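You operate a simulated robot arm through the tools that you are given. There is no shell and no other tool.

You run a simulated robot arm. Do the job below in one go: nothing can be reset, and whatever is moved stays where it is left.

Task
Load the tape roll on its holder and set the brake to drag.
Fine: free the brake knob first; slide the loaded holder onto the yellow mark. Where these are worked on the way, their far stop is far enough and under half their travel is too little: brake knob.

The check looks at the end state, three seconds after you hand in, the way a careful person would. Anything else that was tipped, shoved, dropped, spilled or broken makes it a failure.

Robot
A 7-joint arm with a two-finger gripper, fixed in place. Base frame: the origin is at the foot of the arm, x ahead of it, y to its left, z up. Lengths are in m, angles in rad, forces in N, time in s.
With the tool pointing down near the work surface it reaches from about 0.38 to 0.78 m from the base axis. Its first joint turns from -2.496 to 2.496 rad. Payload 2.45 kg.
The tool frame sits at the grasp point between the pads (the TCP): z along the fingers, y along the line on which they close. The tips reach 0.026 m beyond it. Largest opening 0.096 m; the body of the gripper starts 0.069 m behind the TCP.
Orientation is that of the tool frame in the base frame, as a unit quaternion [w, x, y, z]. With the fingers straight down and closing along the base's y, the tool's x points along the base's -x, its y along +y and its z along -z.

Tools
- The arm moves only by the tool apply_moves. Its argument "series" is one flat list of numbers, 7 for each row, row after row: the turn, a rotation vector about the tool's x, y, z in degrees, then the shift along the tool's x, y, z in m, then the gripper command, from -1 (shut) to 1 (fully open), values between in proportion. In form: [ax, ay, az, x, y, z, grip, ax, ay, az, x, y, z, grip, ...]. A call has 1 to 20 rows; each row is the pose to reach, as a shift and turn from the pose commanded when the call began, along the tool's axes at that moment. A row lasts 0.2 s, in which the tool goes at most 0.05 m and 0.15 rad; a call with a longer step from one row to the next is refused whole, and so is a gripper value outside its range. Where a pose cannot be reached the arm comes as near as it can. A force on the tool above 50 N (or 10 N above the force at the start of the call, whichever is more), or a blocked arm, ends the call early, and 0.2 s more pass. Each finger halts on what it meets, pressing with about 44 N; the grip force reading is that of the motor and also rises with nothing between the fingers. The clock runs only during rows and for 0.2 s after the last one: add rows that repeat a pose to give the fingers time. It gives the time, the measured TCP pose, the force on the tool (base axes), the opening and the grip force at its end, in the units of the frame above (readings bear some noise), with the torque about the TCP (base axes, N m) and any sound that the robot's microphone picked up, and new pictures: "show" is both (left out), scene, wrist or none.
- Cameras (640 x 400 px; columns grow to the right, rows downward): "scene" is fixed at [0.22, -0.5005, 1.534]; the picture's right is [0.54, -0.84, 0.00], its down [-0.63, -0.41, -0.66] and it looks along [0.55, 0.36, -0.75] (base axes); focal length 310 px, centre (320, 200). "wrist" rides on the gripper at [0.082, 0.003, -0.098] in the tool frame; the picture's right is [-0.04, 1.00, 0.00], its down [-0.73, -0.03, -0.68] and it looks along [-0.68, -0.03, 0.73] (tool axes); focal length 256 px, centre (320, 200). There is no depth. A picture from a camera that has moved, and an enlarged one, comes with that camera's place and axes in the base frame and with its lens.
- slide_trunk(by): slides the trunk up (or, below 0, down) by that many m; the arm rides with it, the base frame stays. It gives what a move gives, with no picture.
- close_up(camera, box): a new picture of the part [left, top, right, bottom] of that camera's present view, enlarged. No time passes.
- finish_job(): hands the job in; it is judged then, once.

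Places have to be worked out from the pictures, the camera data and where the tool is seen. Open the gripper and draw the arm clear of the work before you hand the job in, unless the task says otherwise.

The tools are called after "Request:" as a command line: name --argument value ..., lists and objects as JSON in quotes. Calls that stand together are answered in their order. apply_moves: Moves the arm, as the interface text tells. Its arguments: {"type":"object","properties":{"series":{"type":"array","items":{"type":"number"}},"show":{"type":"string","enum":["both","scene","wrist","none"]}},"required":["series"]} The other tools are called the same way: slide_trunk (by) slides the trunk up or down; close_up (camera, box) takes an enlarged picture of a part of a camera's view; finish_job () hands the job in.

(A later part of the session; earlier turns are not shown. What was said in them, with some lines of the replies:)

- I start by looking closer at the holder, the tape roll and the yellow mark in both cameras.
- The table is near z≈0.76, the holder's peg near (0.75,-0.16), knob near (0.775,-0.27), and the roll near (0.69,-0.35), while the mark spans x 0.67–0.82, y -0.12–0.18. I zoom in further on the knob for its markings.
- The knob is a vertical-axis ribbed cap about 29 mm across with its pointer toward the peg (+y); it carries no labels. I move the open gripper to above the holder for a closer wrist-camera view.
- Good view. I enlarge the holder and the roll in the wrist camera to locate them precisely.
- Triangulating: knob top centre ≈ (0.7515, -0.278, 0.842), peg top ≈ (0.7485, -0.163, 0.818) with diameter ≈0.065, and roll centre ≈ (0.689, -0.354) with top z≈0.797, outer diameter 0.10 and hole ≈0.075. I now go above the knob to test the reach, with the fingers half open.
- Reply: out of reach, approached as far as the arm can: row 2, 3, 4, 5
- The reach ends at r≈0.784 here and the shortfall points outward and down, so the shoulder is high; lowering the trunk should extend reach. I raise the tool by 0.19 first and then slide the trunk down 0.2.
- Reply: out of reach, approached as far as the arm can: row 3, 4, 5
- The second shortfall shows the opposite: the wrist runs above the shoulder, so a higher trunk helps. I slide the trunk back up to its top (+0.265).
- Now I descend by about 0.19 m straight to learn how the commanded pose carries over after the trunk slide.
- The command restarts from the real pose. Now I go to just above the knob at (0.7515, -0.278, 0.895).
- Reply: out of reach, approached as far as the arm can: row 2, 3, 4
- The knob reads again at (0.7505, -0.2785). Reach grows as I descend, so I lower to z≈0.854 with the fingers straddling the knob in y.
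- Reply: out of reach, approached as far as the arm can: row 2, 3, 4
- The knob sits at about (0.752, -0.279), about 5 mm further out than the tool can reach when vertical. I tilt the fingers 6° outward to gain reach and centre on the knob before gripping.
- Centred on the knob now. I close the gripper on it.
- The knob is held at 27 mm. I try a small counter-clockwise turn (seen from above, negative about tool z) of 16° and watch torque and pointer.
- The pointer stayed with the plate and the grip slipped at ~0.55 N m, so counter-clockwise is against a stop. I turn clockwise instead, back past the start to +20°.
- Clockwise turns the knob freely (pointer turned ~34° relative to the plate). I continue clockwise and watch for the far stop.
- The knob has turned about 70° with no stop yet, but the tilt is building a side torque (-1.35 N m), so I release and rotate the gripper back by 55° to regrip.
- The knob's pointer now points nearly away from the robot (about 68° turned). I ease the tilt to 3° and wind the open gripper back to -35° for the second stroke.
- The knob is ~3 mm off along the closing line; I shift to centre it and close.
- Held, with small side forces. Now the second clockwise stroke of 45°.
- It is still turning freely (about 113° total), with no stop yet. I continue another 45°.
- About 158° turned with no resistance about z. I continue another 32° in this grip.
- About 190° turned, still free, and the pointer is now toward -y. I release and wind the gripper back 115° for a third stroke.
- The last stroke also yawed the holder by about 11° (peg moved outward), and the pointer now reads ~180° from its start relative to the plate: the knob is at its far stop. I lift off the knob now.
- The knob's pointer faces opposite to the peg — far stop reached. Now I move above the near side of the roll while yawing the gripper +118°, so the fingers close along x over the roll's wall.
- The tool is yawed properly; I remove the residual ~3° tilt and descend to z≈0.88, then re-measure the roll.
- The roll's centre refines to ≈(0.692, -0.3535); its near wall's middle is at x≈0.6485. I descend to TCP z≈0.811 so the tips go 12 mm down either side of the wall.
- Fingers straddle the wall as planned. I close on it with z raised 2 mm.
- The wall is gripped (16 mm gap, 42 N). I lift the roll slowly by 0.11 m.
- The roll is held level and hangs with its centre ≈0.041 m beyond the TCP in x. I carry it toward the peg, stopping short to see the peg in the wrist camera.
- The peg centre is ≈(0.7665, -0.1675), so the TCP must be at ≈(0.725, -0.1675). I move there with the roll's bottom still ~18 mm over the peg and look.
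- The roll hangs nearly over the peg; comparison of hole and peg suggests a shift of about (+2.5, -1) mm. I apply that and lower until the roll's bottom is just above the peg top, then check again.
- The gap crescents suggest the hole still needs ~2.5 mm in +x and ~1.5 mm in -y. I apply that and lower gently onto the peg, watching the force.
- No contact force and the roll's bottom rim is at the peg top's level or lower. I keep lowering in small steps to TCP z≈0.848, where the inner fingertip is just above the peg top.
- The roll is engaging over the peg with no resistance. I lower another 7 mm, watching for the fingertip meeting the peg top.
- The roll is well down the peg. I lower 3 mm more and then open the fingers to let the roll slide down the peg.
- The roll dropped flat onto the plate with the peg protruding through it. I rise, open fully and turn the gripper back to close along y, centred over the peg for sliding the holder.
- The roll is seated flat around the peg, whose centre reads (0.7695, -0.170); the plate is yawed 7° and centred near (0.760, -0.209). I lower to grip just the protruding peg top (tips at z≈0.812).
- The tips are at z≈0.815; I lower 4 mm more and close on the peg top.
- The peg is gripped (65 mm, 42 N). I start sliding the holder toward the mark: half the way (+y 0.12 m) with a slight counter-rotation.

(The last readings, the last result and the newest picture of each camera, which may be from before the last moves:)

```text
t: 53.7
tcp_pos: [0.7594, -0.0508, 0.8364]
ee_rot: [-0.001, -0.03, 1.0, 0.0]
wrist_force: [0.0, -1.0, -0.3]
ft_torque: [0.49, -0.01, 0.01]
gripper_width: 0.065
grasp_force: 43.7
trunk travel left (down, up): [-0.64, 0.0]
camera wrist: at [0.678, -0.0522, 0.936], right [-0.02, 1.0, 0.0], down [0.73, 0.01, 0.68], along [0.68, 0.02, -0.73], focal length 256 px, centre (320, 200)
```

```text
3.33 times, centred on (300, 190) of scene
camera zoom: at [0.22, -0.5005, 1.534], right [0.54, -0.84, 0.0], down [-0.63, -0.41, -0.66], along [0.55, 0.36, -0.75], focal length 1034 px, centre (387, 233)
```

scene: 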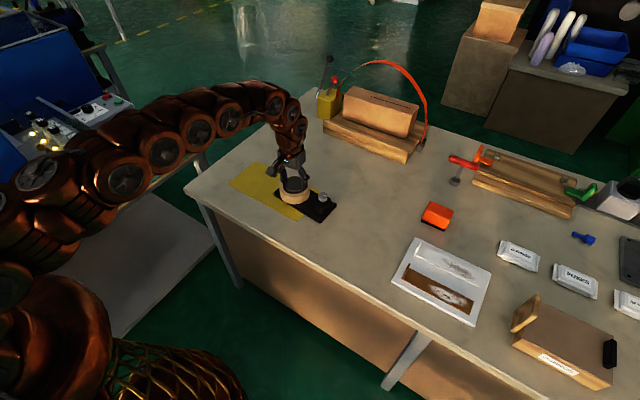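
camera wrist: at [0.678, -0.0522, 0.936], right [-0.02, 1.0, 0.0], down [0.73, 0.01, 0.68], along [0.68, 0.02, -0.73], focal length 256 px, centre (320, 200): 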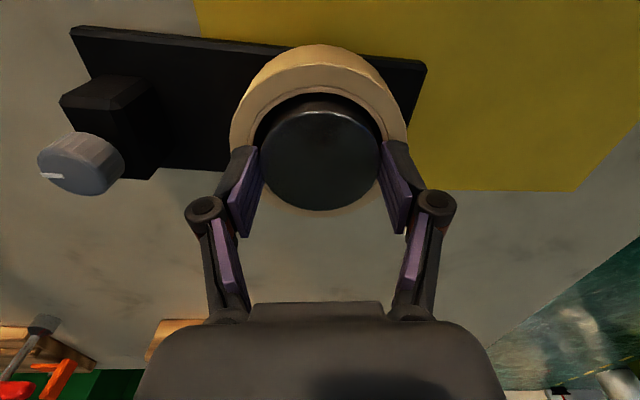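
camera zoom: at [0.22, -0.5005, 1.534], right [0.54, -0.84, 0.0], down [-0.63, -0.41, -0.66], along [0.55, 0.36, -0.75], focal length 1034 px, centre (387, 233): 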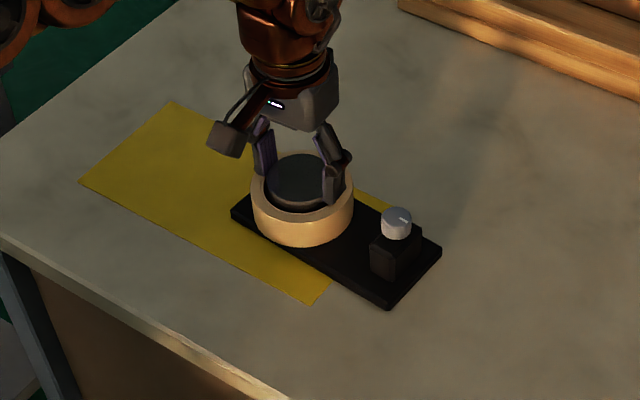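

The holder slides along well and now sits near (0.756, -0.088), yawed ~4°. I continue the remaining 0.12 m with another -4.3° of turn.

Request:
apply_moves --series '[0, 0, -0.5, 0.0003, 0.01, 0, 0.1, 0, 0, -1.2, 0.0009, 0.028, 0, 0.1, 0, 0, -1.9, 0.0014, 0.046, 0, 0.1, 0, 0, -2.6, 0.002, 0.065, 0, 0.1, 0, 0, -3.3, 0.0026, 0.085, 0, 0.1, 0, 0, -4, 0.0032, 0.105, 0, 0.1, 0, 0, -4.3, 0.0037, 0.1205, 0, 0.1, 0, 0, -4.3, 0.0037, 0.1205, 0, 0.1]'

Request:
close_up --camera "scene" --box '[220, 130, 380, 250]'

```text
t: 55.5
tcp_pos: [0.7473, 0.0694, 0.838]
ee_rot: [0.0, -0.069, 0.998, 0.001]
wrist_force: [-0.7, -0.3, -13.7]
ft_torque: [0.5, -0.01, -0.01]
gripper_width: 0.0647
grasp_force: 43.9
trunk travel left (down, up): [-0.64, 0.0]
camera wrist: at [0.6663, 0.0622, 0.9367], right [-0.1, 1.0, 0.0], down [0.73, 0.07, 0.68], along [0.68, 0.07, -0.73], focal length 256 px, centre (320, 200)
```

scene: 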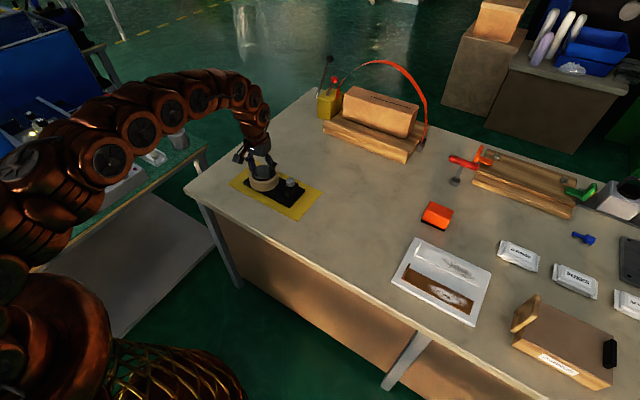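
wrist: 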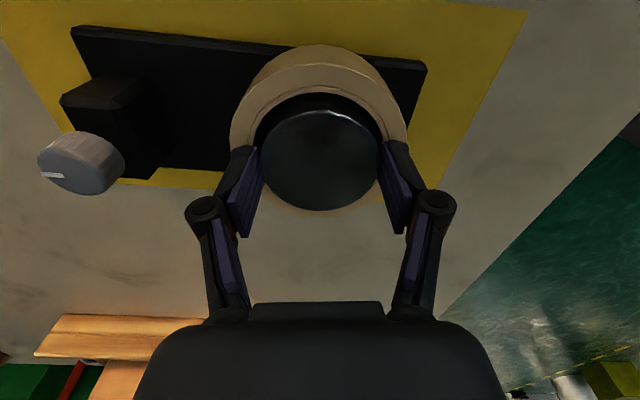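

```text
3.33 times, centred on (300, 190) of scene
camera zoom: at [0.22, -0.5005, 1.534], right [0.54, -0.84, 0.0], down [-0.63, -0.41, -0.66], along [0.55, 0.36, -0.75], focal length 1034 px, centre (387, 233)
```

zoom: 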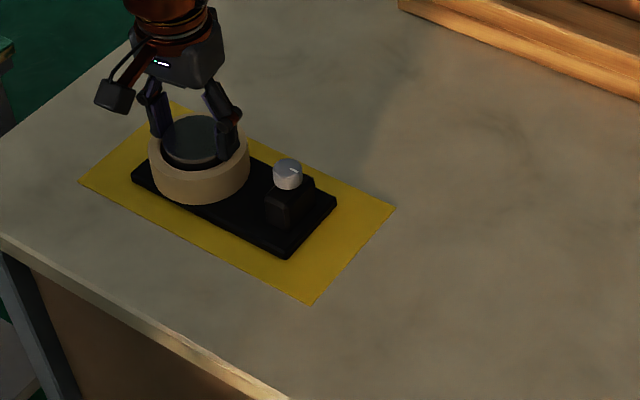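

The holder is on the mark, well aligned, but the force shows the tool is carrying ~14 N of its weight, so I lower 2 mm before opening, then rise.

Request:
apply_moves --series '[0, 0, 0, 0, 0, 0.001, 0.1, 0, 0, 0, 0, 0, 0.002, 0.1, 0, 0, 0, 0, 0, 0.002, 0.1]' --show "none"

```text
t: 56.3
tcp_pos: [0.7488, 0.0706, 0.8359]
ee_rot: [0.0, -0.068, 0.998, 0.001]
wrist_force: [-1.4, -1.9, -3.1]
ft_torque: [-1.14, 0.49, 0.01]
gripper_width: 0.065
grasp_force: 44.1
trunk travel left (down, up): [-0.64, 0.0]
```

The load is off the tool now. I open the fingers fully and rise about 0.05 m.

Request:
apply_moves --series '[0, 0, 0, 0, 0, 0.0, 0.4, 0, 0, 0, 0, 0, 0.0, 0.8, 0, 0, 0, 0, 0, 0, 1, 0, 0, 0, 0, 0, -0.02, 1, 0, 0, 0, 0, 0, -0.05, 1, 0, 0, 0, 0, 0, -0.07, 1, 0, 0, 0, 0, 0, -0.07, 1]'

Request:
close_up --camera "scene" --box '[220, 130, 380, 250]'

Request:
close_up --camera "scene" --box '[245, 155, 325, 215]'

```text
t: 57.9
tcp_pos: [0.7484, 0.0696, 0.9044]
ee_rot: [-0.001, -0.067, 0.998, 0.001]
wrist_force: [0.4, 0.8, -0.6]
ft_torque: [-0.01, 0.0, 0.0]
gripper_width: 0.0959
grasp_force: 0.0
trunk travel left (down, up): [-0.64, 0.0]
camera wrist: at [0.667, 0.0619, 1.0041], right [-0.1, 1.0, 0.0], down [0.73, 0.07, 0.68], along [0.68, 0.07, -0.73], focal length 256 px, centre (320, 200)
```

scene: 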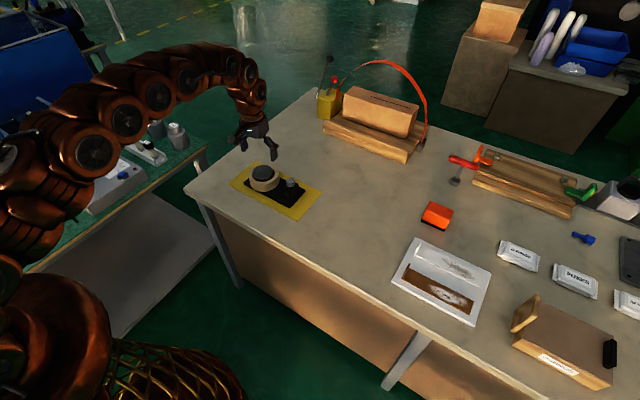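
wrist: 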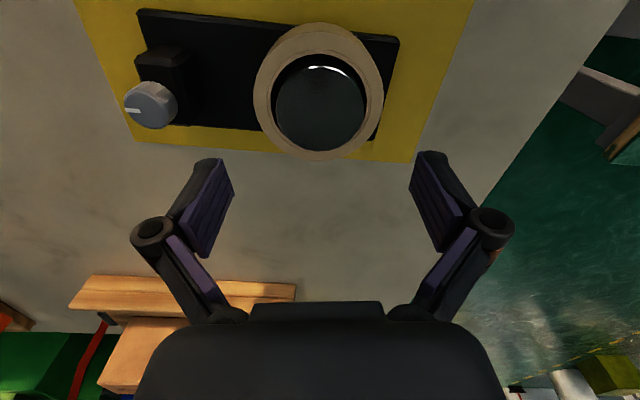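

```text
3.33 times, centred on (300, 190) of scene
camera zoom: at [0.22, -0.5005, 1.534], right [0.54, -0.84, 0.0], down [-0.63, -0.41, -0.66], along [0.55, 0.36, -0.75], focal length 1034 px, centre (387, 233)
```

zoom: 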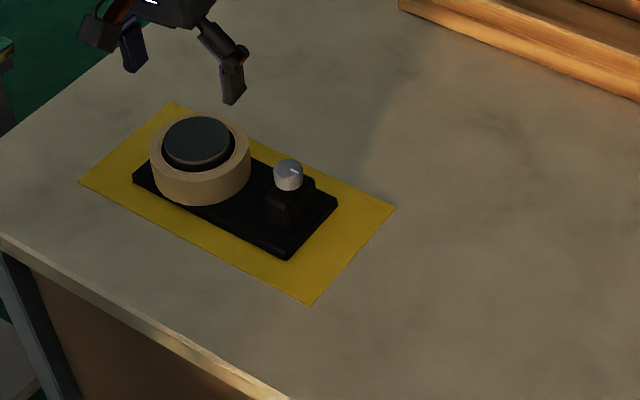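

```text
6.67 times, centred on (285, 185) of scene
camera zoom: at [0.22, -0.5005, 1.534], right [0.54, -0.84, 0.0], down [-0.63, -0.41, -0.66], along [0.55, 0.36, -0.75], focal length 2068 px, centre (553, 300)
```

zoom: 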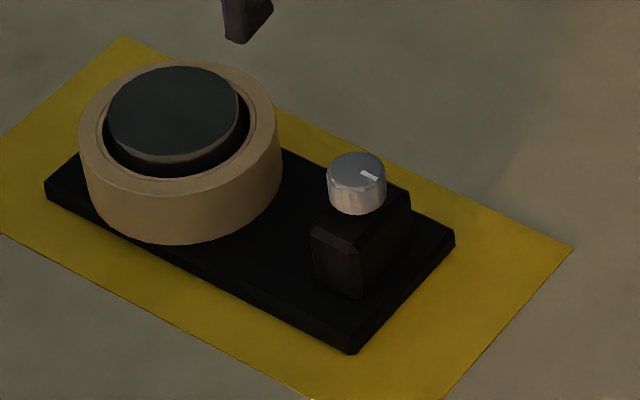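

The loaded holder sits squarely inside the yellow mark. The knob is now at ≈(0.747, -0.044); I move above it, yawing +58° so I have room to turn it back counter-clockwise.

Request:
apply_moves --series '[0, 0, 7, 0.002, -0.014, 0, 1, 0, 0, 14, 0.004, -0.028, 0, 0.8, 0, 0, 21, 0.006, -0.042, 0, 0.5, 0, 0, 28, 0.008, -0.057, 0, 0.3, 0, 0, 36, 0.01, -0.071, 0, 0.04, 0, 0, 44, 0.012, -0.085, 0, 0.04, 0, 0, 51, 0.0145, -0.1, 0, 0.04, 0, 0, 58, 0.0163, -0.113, 0, 0.04, 0, 0, 58, 0.0163, -0.113, 0, 0.04]'

Request:
close_up --camera "wrist" --box '[220, 50, 460, 230]'

```text
t: 59.9
tcp_pos: [0.7495, -0.0453, 0.9027]
ee_rot: [0.0, 0.424, 0.906, 0.002]
wrist_force: [0.4, -1.6, -0.4]
ft_torque: [0.01, 0.0, -0.01]
gripper_width: 0.0499
grasp_force: 0.0
trunk travel left (down, up): [-0.64, 0.0]
camera wrist: at [0.699, 0.0204, 1.0037], right [0.79, 0.61, 0.0], down [0.45, -0.58, 0.68], along [0.41, -0.54, -0.73], focal length 256 px, centre (320, 200)
```

scene: 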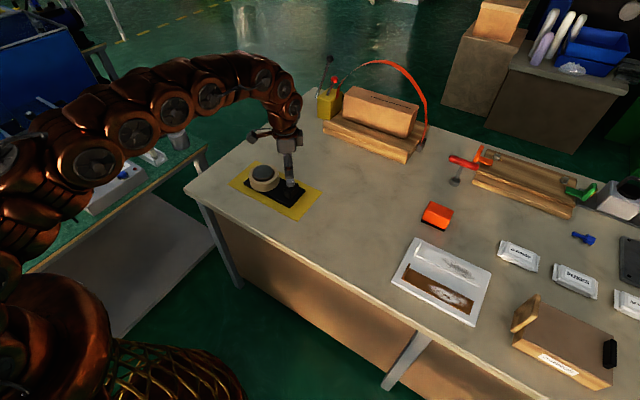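
wrist: 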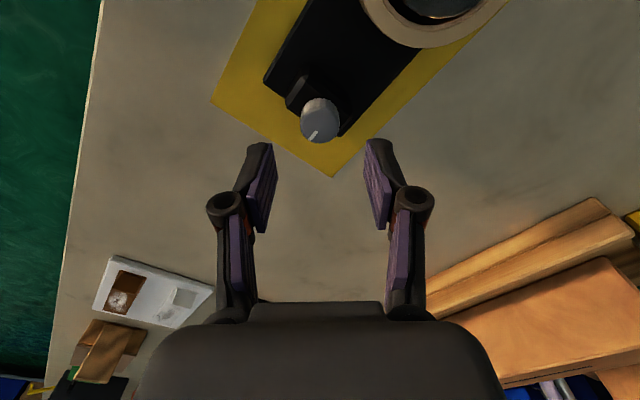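

```text
2.22 times, centred on (340, 140) of wrist
camera zoom: at [0.699, 0.0204, 1.0037], right [0.79, 0.61, 0.0], down [0.45, -0.58, 0.68], along [0.41, -0.54, -0.73], focal length 569 px, centre (276, 333)
```

zoom: 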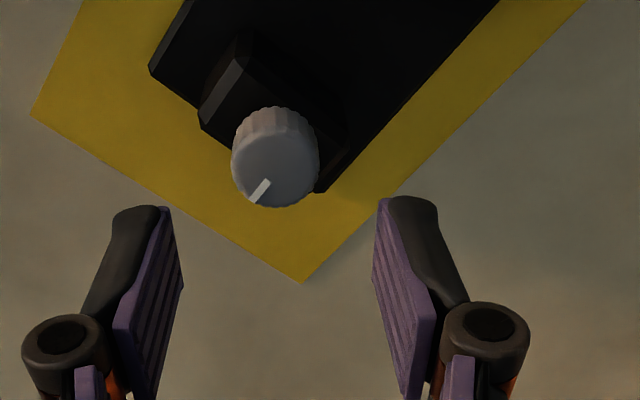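

Knob centre measured at (0.748, -0.046), right under the tool. I lower to z≈0.854.

Request:
apply_moves --series '[0, 0, 0, 0, -0.001, 0.02, 0.04, 0, 0, 0, 0, -0.001, 0.04, 0.04, 0, 0, 0, 0, -0.001, 0.049, 0.04, 0, 0, 0, 0, -0.001, 0.049, 0.04]' --show "none"

Request:
close_up --camera "wrist" --box '[220, 80, 420, 230]'

Request:
close_up --camera "scene" --box '[230, 140, 340, 230]'

```text
t: 60.9
tcp_pos: [0.7492, -0.044, 0.8561]
ee_rot: [-0.001, 0.424, 0.906, 0.0]
wrist_force: [0.1, -0.5, 0.7]
ft_torque: [-0.01, 0.0, -0.02]
gripper_width: 0.0499
grasp_force: 0.0
trunk travel left (down, up): [-0.64, 0.0]
```

```text
2.67 times, centred on (320, 155) of wrist
camera zoom: at [0.6978, 0.0202, 0.9551], right [0.79, 0.61, 0.0], down [0.45, -0.58, 0.68], along [0.41, -0.54, -0.74], focal length 683 px, centre (320, 320)
```

zoom: 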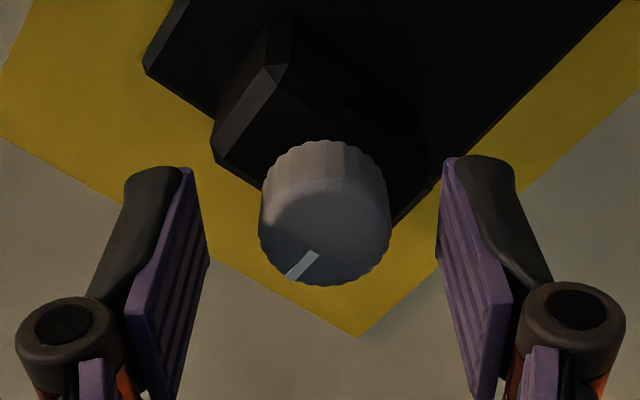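

```text
4.44 times, centred on (285, 185) of scene
camera zoom: at [0.22, -0.5005, 1.534], right [0.54, -0.84, 0.0], down [-0.63, -0.41, -0.66], along [0.55, 0.36, -0.75], focal length 1379 px, centre (476, 267)
```

zoom: 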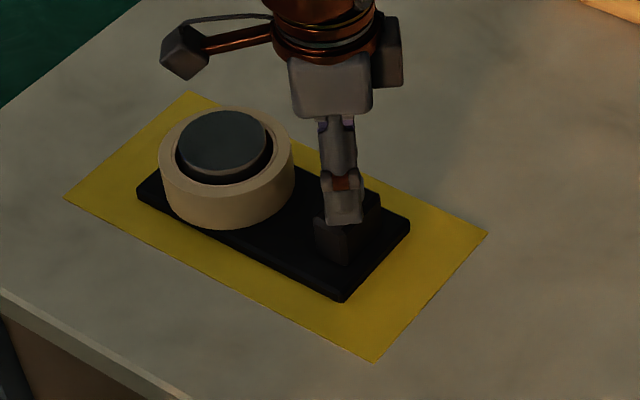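

Centred. I close on the knob and turn counter-clockwise by 50° first.

Request:
apply_moves --series '[0, 0, 0, 0, 0, 0.001, -0.3, 0, 0, 0, 0, 0, 0.001, -0.6, 0, 0, 0, 0, 0, 0.001, -1, 0, 0, 0, 0, 0, 0.001, -1, 0, 0, -7, 0, 0, 0.001, -1, 0, 0, -14, 0, 0, 0.001, -1, 0, 0, -21, 0, 0, 0.001, -1, 0, 0, -28, 0, 0, 0.001, -1, 0, 0, -35, 0, 0, 0.001, -1, 0, 0, -42, 0, 0, 0.001, -1, 0, 0, -50, 0, 0, 0.001, -1]' --show "none"

Request:
close_up --camera "wrist" --box '[220, 80, 420, 230]'

Request:
close_up --camera "scene" --box '[230, 140, 340, 230]'

```text
t: 63.3
tcp_pos: [0.7468, -0.045, 0.8553]
ee_rot: [0.0, 0.0, 1.0, 0.001]
wrist_force: [1.6, -5.4, 16.3]
ft_torque: [-0.23, 0.6, 0.02]
gripper_width: 0.0273
grasp_force: 43.6
trunk travel left (down, up): [-0.64, 0.0]
```

```text
2.67 times, centred on (320, 155) of wrist
camera zoom: at [0.6647, -0.0421, 0.9543], right [0.04, 1.0, 0.0], down [0.73, -0.03, 0.68], along [0.68, -0.03, -0.73], focal length 683 px, centre (320, 320)
```

zoom: 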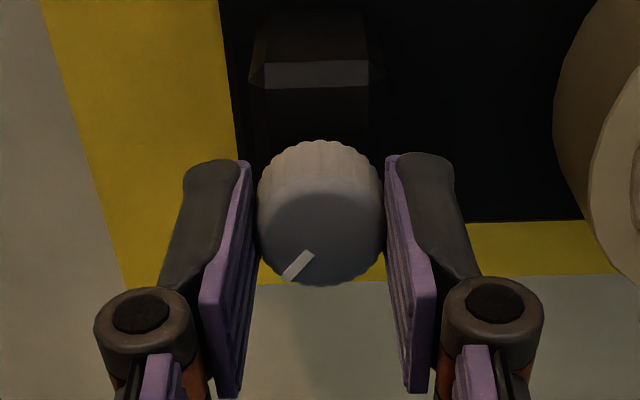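

```text
4.44 times, centred on (285, 185) of scene
camera zoom: at [0.22, -0.5005, 1.534], right [0.54, -0.84, 0.0], down [-0.63, -0.41, -0.66], along [0.55, 0.36, -0.75], focal length 1379 px, centre (476, 267)
```

zoom: 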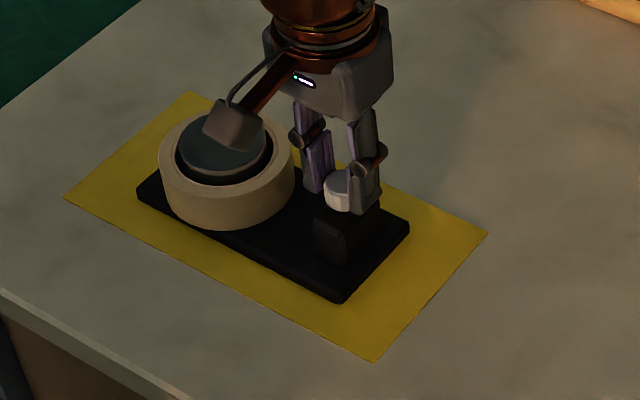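

The knob turned 50° with the holder still. I continue another 45°, easing off the downward press by 1 mm.

Request:
apply_moves --series '[0, 0, -7.5, 0, 0, -0.0005, -1, 0, 0, -15, 0, 0, -0.001, -1, 0, 0, -22.5, 0, 0, -0.001, -1, 0, 0, -30, 0, 0, -0.001, -1, 0, 0, -37.5, 0, 0, -0.001, -1, 0, 0, -45, 0, 0, -0.001, -1]' --show "none"

Request:
close_up --camera "wrist" --box '[220, 80, 420, 230]'

Request:
close_up --camera "scene" --box '[230, 140, 340, 230]'

```text
t: 64.7
tcp_pos: [0.7473, -0.0457, 0.8555]
ee_rot: [0.0, -0.383, 0.924, 0.002]
wrist_force: [0.4, -2.4, 0.8]
ft_torque: [-0.04, 0.27, 0.02]
gripper_width: 0.0271
grasp_force: 44.0
trunk travel left (down, up): [-0.64, 0.0]
```

```text
2.67 times, centred on (320, 155) of wrist
camera zoom: at [0.687, -0.1003, 0.9543], right [-0.68, 0.73, 0.0], down [0.54, 0.5, 0.68], along [0.5, 0.46, -0.73], focal length 683 px, centre (320, 320)
```

zoom: 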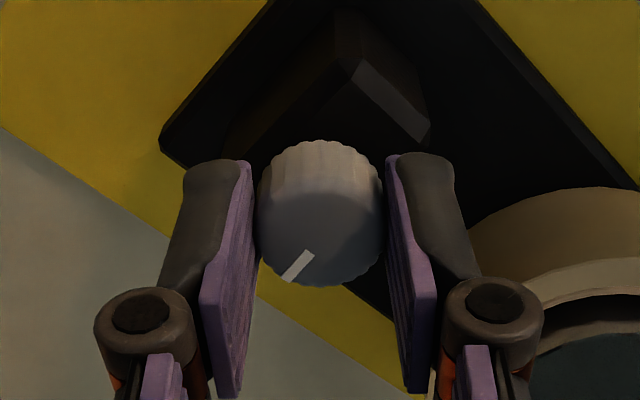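

```text
4.44 times, centred on (285, 185) of scene
camera zoom: at [0.22, -0.5005, 1.534], right [0.54, -0.84, 0.0], down [-0.63, -0.41, -0.66], along [0.55, 0.36, -0.75], focal length 1379 px, centre (476, 267)
```

zoom: 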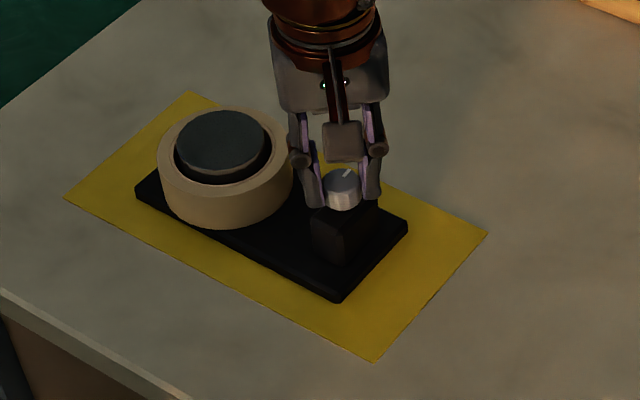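

About 95° back, holder unmoved. I continue another 40° in the same grip.

Request:
apply_moves --series '[0, 0, -7.5, 0, 0, 0, -1, 0, 0, -15, 0, 0, 0, -1, 0, 0, -22.5, 0, 0, 0, -1, 0, 0, -30, 0, 0, 0, -1, 0, 0, -37.5, 0, 0, 0, -1, 0, 0, -40, 0, 0, 0, -1]' --show "none"

Request:
close_up --camera "wrist" --box '[220, 80, 420, 230]'

Request:
close_up --camera "scene" --box '[230, 140, 340, 230]'

```text
t: 66.1
tcp_pos: [0.7473, -0.0452, 0.8559]
ee_rot: [0.0, -0.675, 0.738, 0.001]
wrist_force: [-0.1, 0.0, 0.7]
ft_torque: [-0.38, 0.19, 0.0]
gripper_width: 0.0271
grasp_force: 44.5
trunk travel left (down, up): [-0.64, 0.0]
```

```text
2.67 times, centred on (320, 155) of wrist
camera zoom: at [0.7367, -0.1263, 0.9547], right [-0.99, 0.13, 0.0], down [0.09, 0.73, 0.68], along [0.09, 0.68, -0.73], focal length 683 px, centre (320, 320)
```

zoom: 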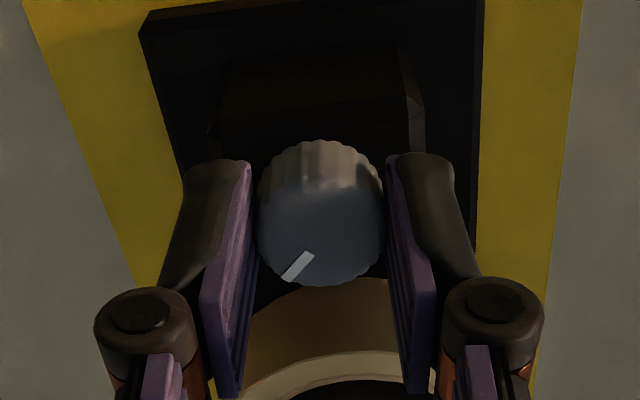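

```text
4.44 times, centred on (285, 185) of scene
camera zoom: at [0.22, -0.5005, 1.534], right [0.54, -0.84, 0.0], down [-0.63, -0.41, -0.66], along [0.55, 0.36, -0.75], focal length 1379 px, centre (476, 267)
```

zoom: 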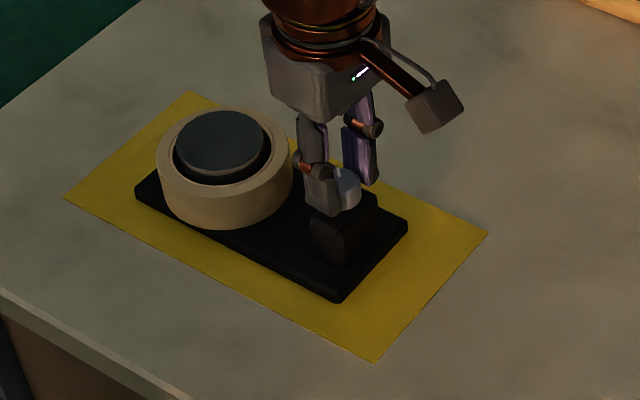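

About 135° back. I continue 30° more and watch the torque and holder.

Request:
apply_moves --series '[0, 0, -7.5, 0, 0, 0, -1, 0, 0, -15, 0, 0, 0, -1, 0, 0, -22.5, 0, 0, 0, -1, 0, 0, -30, 0, 0, 0, -1]' --show "none"

Request:
close_up --camera "wrist" --box '[220, 80, 420, 230]'

Request:
close_up --camera "scene" --box '[230, 140, 340, 230]'

```text
t: 67.1
tcp_pos: [0.7468, -0.0449, 0.8556]
ee_rot: [-0.001, 0.843, -0.537, -0.001]
wrist_force: [-0.3, -0.6, -0.8]
ft_torque: [-0.84, -0.07, -0.01]
gripper_width: 0.0274
grasp_force: 43.7
trunk travel left (down, up): [-0.64, 0.0]
```

```text
2.67 times, centred on (320, 155) of wrist
camera zoom: at [0.7786, -0.1196, 0.9547], right [-0.92, -0.39, 0.0], down [-0.28, 0.68, 0.68], along [-0.26, 0.63, -0.73], focal length 683 px, centre (320, 320)
```

zoom: 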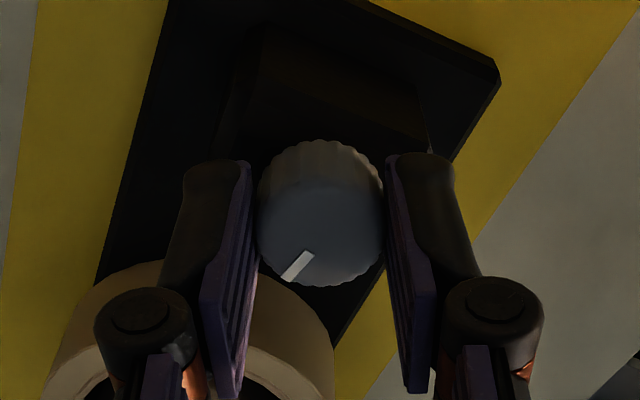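

```text
4.44 times, centred on (285, 185) of scene
camera zoom: at [0.22, -0.5005, 1.534], right [0.54, -0.84, 0.0], down [-0.63, -0.41, -0.66], along [0.55, 0.36, -0.75], focal length 1379 px, centre (476, 267)
```

zoom: 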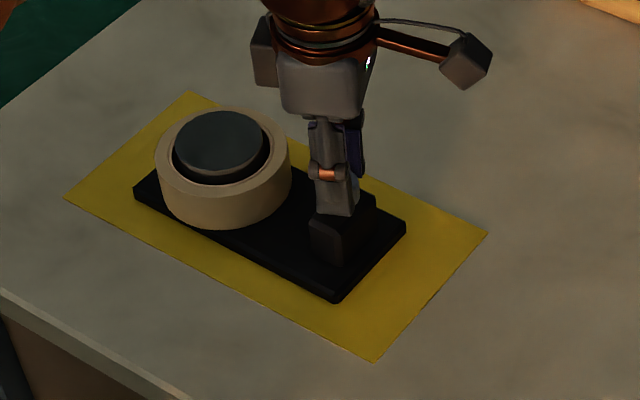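

About 163° back. I go 10° more and check for the stop.

Request:
apply_moves --series '[0, 0, -5, 0, 0, 0, -1, 0, 0, -10, 0, 0, 0, -1, 0, 0, -10, 0, 0, 0, -1]' --show "none"

Request:
close_up --camera "scene" --box '[230, 140, 340, 230]'

Request:
close_up --camera "wrist" --box '[220, 80, 420, 230]'

```text
t: 67.9
tcp_pos: [0.748, -0.0431, 0.856]
ee_rot: [0.0, 0.887, -0.462, -0.001]
wrist_force: [-0.1, 1.6, 0.1]
ft_torque: [-0.24, -0.17, -0.03]
gripper_width: 0.027
grasp_force: 44.3
trunk travel left (down, up): [-0.64, 0.0]
```

```text
4.44 times, centred on (285, 185) of scene
camera zoom: at [0.22, -0.5005, 1.534], right [0.54, -0.84, 0.0], down [-0.63, -0.41, -0.66], along [0.55, 0.36, -0.75], focal length 1379 px, centre (476, 267)
```

zoom: 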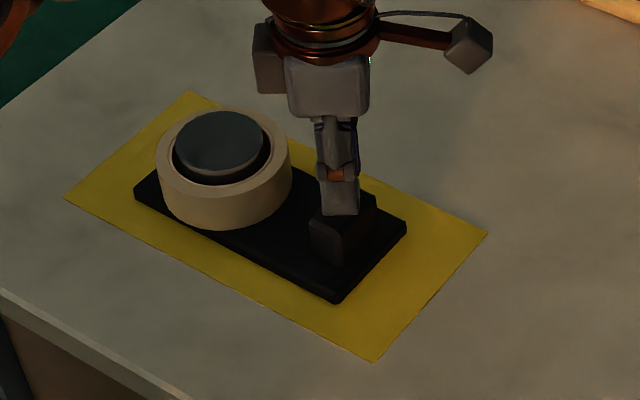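

```text
2.67 times, centred on (320, 155) of wrist
camera zoom: at [0.791, -0.1135, 0.9549], right [-0.84, -0.54, 0.0], down [-0.39, 0.62, 0.68], along [-0.37, 0.57, -0.73], focal length 683 px, centre (320, 320)
```

zoom: 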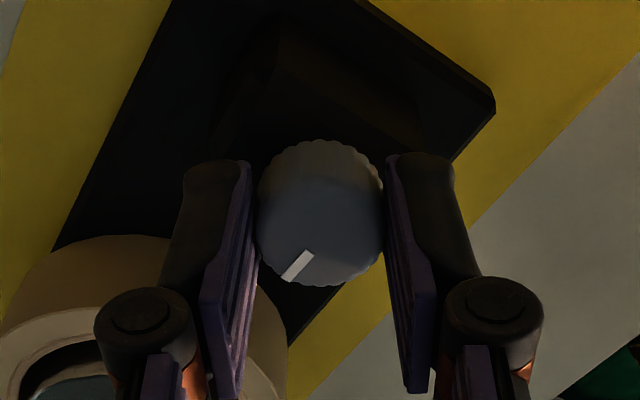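

The pointer now faces the peg within about 5°, as at the start. I turn 8° more to seat it on the stop.

Request:
apply_moves --series '[0, 0, -4, 0, 0, 0, -1, 0, 0, -8, 0, 0, 0, -1, 0, 0, -8, 0, 0, 0, -1]' --show "none"

Request:
close_up --camera "scene" --box '[230, 140, 340, 230]'

Request:
close_up --camera "wrist" --box '[220, 80, 420, 230]'

```text
t: 68.7
tcp_pos: [0.7488, -0.0466, 0.856]
ee_rot: [-0.001, 0.917, -0.399, -0.001]
wrist_force: [1.9, -0.2, 0.3]
ft_torque: [0.1, -0.01, -0.3]
gripper_width: 0.0271
grasp_force: 43.9
trunk travel left (down, up): [-0.64, 0.0]
```

```text
4.44 times, centred on (285, 185) of scene
camera zoom: at [0.22, -0.5005, 1.534], right [0.54, -0.84, 0.0], down [-0.63, -0.41, -0.66], along [0.55, 0.36, -0.75], focal length 1379 px, centre (476, 267)
```

zoom: 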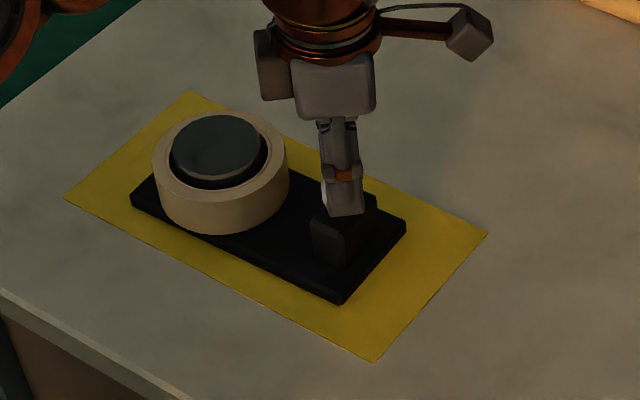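

```text
2.67 times, centred on (320, 155) of wrist
camera zoom: at [0.8004, -0.1074, 0.9544], right [-0.76, -0.65, 0.0], down [-0.48, 0.56, 0.68], along [-0.44, 0.52, -0.73], focal length 683 px, centre (320, 320)
```

zoom: 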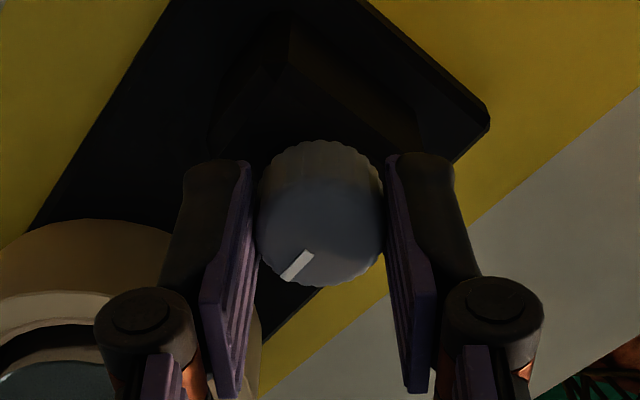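

Torque about z rose to -0.3 N m and the holder yawed a hair, so the knob is on its original stop. I open and rise clear.

Request:
apply_moves --series '[0, 0, 0, 0, 0, 0, -0.4, 0, 0, 0, 0, 0, 0, 0.04, 0, 0, 0, 0, 0, 0, 0.04, 0, 0, 0, 0, 0, -0.03, 0.04, 0, 0, 0, 0, 0, -0.06, 0.04, 0, 0, 0, 0, 0, -0.1, 0.04, 0, 0, 0, 0, 0, -0.1, 0.04]'

Request:
close_up --camera "scene" --box '[230, 140, 340, 230]'

Request:
close_up --camera "scene" --box '[285, 170, 320, 200]'

```text
t: 70.3
tcp_pos: [0.7479, -0.045, 0.9551]
ee_rot: [-0.001, 0.916, -0.401, 0.0]
wrist_force: [0.3, 0.7, -0.1]
ft_torque: [-0.01, 0.01, -0.02]
gripper_width: 0.0498
grasp_force: 0.0
trunk travel left (down, up): [-0.64, 0.0]
camera wrist: at [0.8002, -0.1067, 1.0553], right [-0.76, -0.65, 0.0], down [-0.48, 0.56, 0.68], along [-0.44, 0.52, -0.73], focal length 256 px, centre (320, 200)
```

scene: 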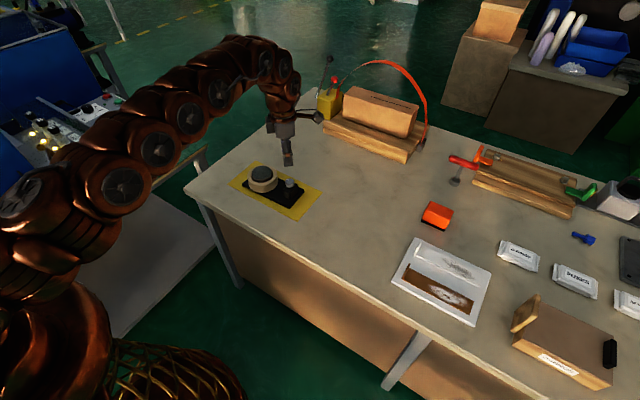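
wrist: 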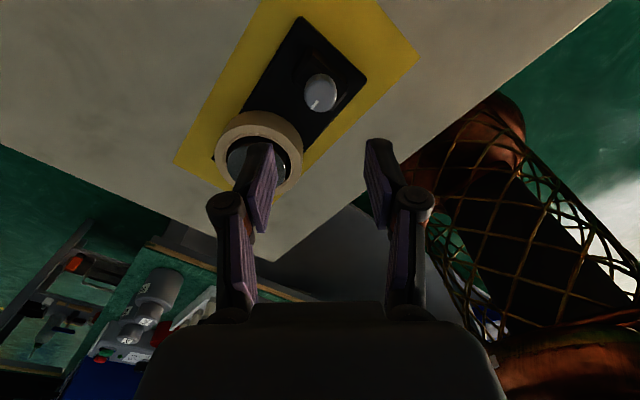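

```text
4.44 times, centred on (285, 185) of scene
camera zoom: at [0.22, -0.5005, 1.534], right [0.54, -0.84, 0.0], down [-0.63, -0.41, -0.66], along [0.55, 0.36, -0.75], focal length 1379 px, centre (476, 267)
```

zoom: 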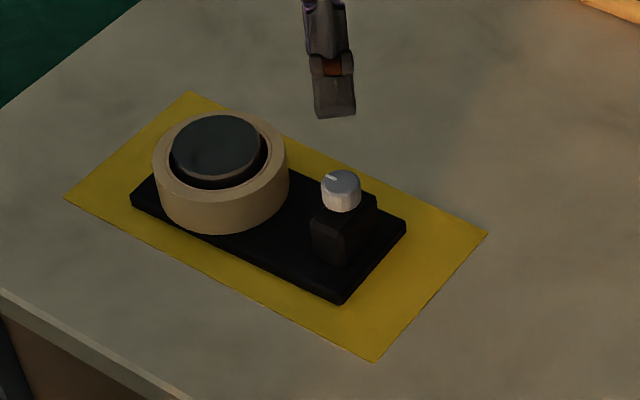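

```text
13.33 times, centred on (302, 185) of scene
camera zoom: at [0.22, -0.5005, 1.534], right [0.54, -0.84, 0.0], down [-0.63, -0.41, -0.66], along [0.55, 0.36, -0.75], focal length 4137 px, centre (553, 400)
```

zoom: 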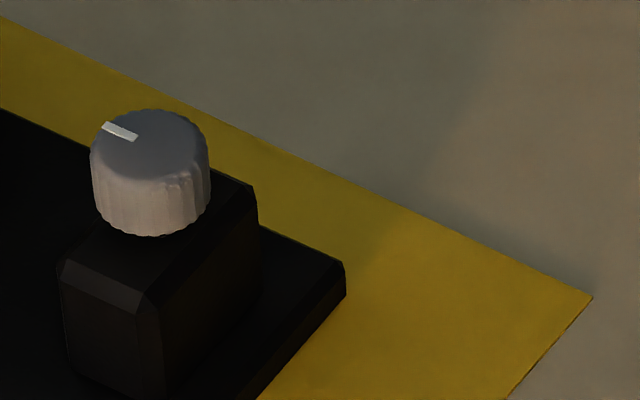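

The knob's pointer faces the peg again as at the start, the roll is seated and the holder lies within the mark. I draw the arm up and back, with the gripper open.

Request:
apply_moves --series '[0, 0, 0, 0, 0, -0.035, 0.3, 0, 0, 0, -0.02, 0.022, -0.06, 0.6, 0, 0, 0, -0.045, 0.049, -0.08, 1, 0, 0, 0, -0.07, 0.076, -0.09, 1, 0, 0, 0, -0.095, 0.103, -0.09, 1, 0, 0, 0, -0.12, 0.13, -0.09, 1, 0, 0, 0, -0.1356, 0.147, -0.09, 1, 0, 0, 0, -0.1356, 0.147, -0.09, 1]'

Request:
close_up --camera "scene" --box '[220, 140, 340, 235]'

```text
t: 72.1
tcp_pos: [0.5477, -0.0454, 1.0434]
ee_rot: [-0.001, 0.917, -0.4, -0.001]
wrist_force: [-1.1, -0.1, 0.4]
ft_torque: [0.04, 0.0, 0.01]
gripper_width: 0.096
grasp_force: 0.0
trunk travel left (down, up): [-0.64, 0.0]
camera wrist: at [0.6004, -0.1079, 1.1424], right [-0.76, -0.65, 0.0], down [-0.48, 0.56, 0.68], along [-0.44, 0.52, -0.73], focal length 256 px, centre (320, 200)
```

scene: 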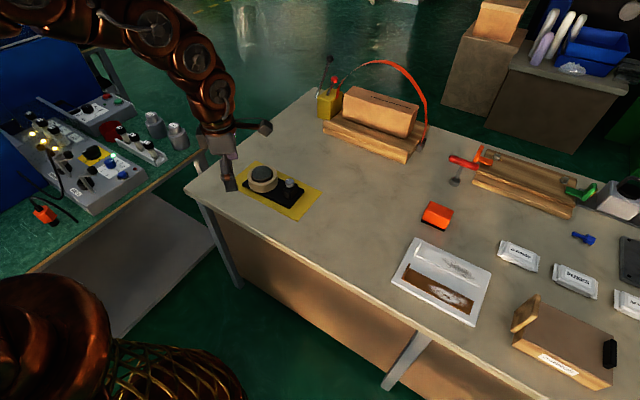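
wrist: 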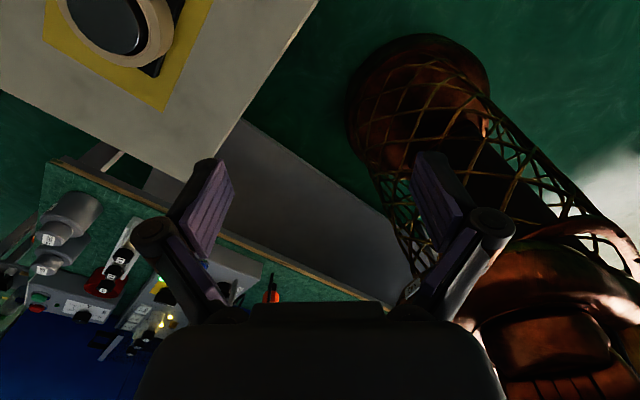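

```text
4.21 times, centred on (280, 188) of scene
camera zoom: at [0.22, -0.5005, 1.534], right [0.54, -0.84, 0.0], down [-0.63, -0.41, -0.66], along [0.55, 0.36, -0.75], focal length 1306 px, centre (488, 253)
```

zoom: 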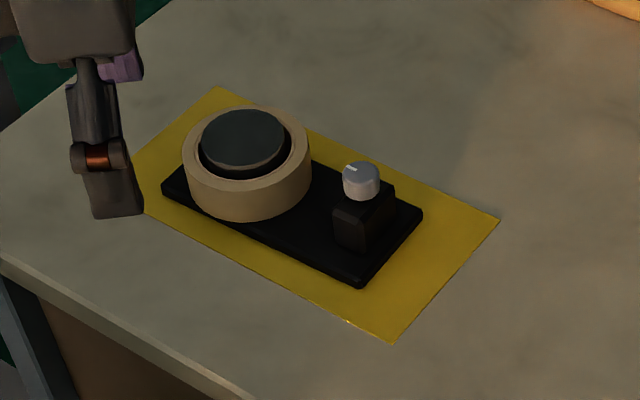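

Everything else on the table is where it was. The loaded holder is inside the yellow mark, the brake is back on its original stop, and the arm is clear with the gripper open, so I hand the job in.

Request:
finish_job

```text
The job is handed in.
```

The tape roll is loaded on its holder, the holder is on the yellow mark, and I've handed the job in. I have not seen the check's verdict.

- **Brake knob freed first:** I turned it clockwise about 180° to its far stop before loading. At that stop the holder yawed about 11° on the table. I straightened it while sliding it to the mark.
- **Roll:** I lowered it over the peg and released it about 25 mm above the plate. It slid down the peg and sits flat, with the peg showing above it.
- **Holder on the mark:** I slid the loaded holder across by gripping the top of the peg. All of it lies inside the yellow area. It yawed a few degrees when the knob reached its stop at the end.
- **Brake set to drag:** I turned the knob back to the stop it started on, with its pointer facing the peg. It has no labels, so I took that starting position to be "drag".

The arm is drawn back with the gripper open, and nothing else on the table appears to have moved.
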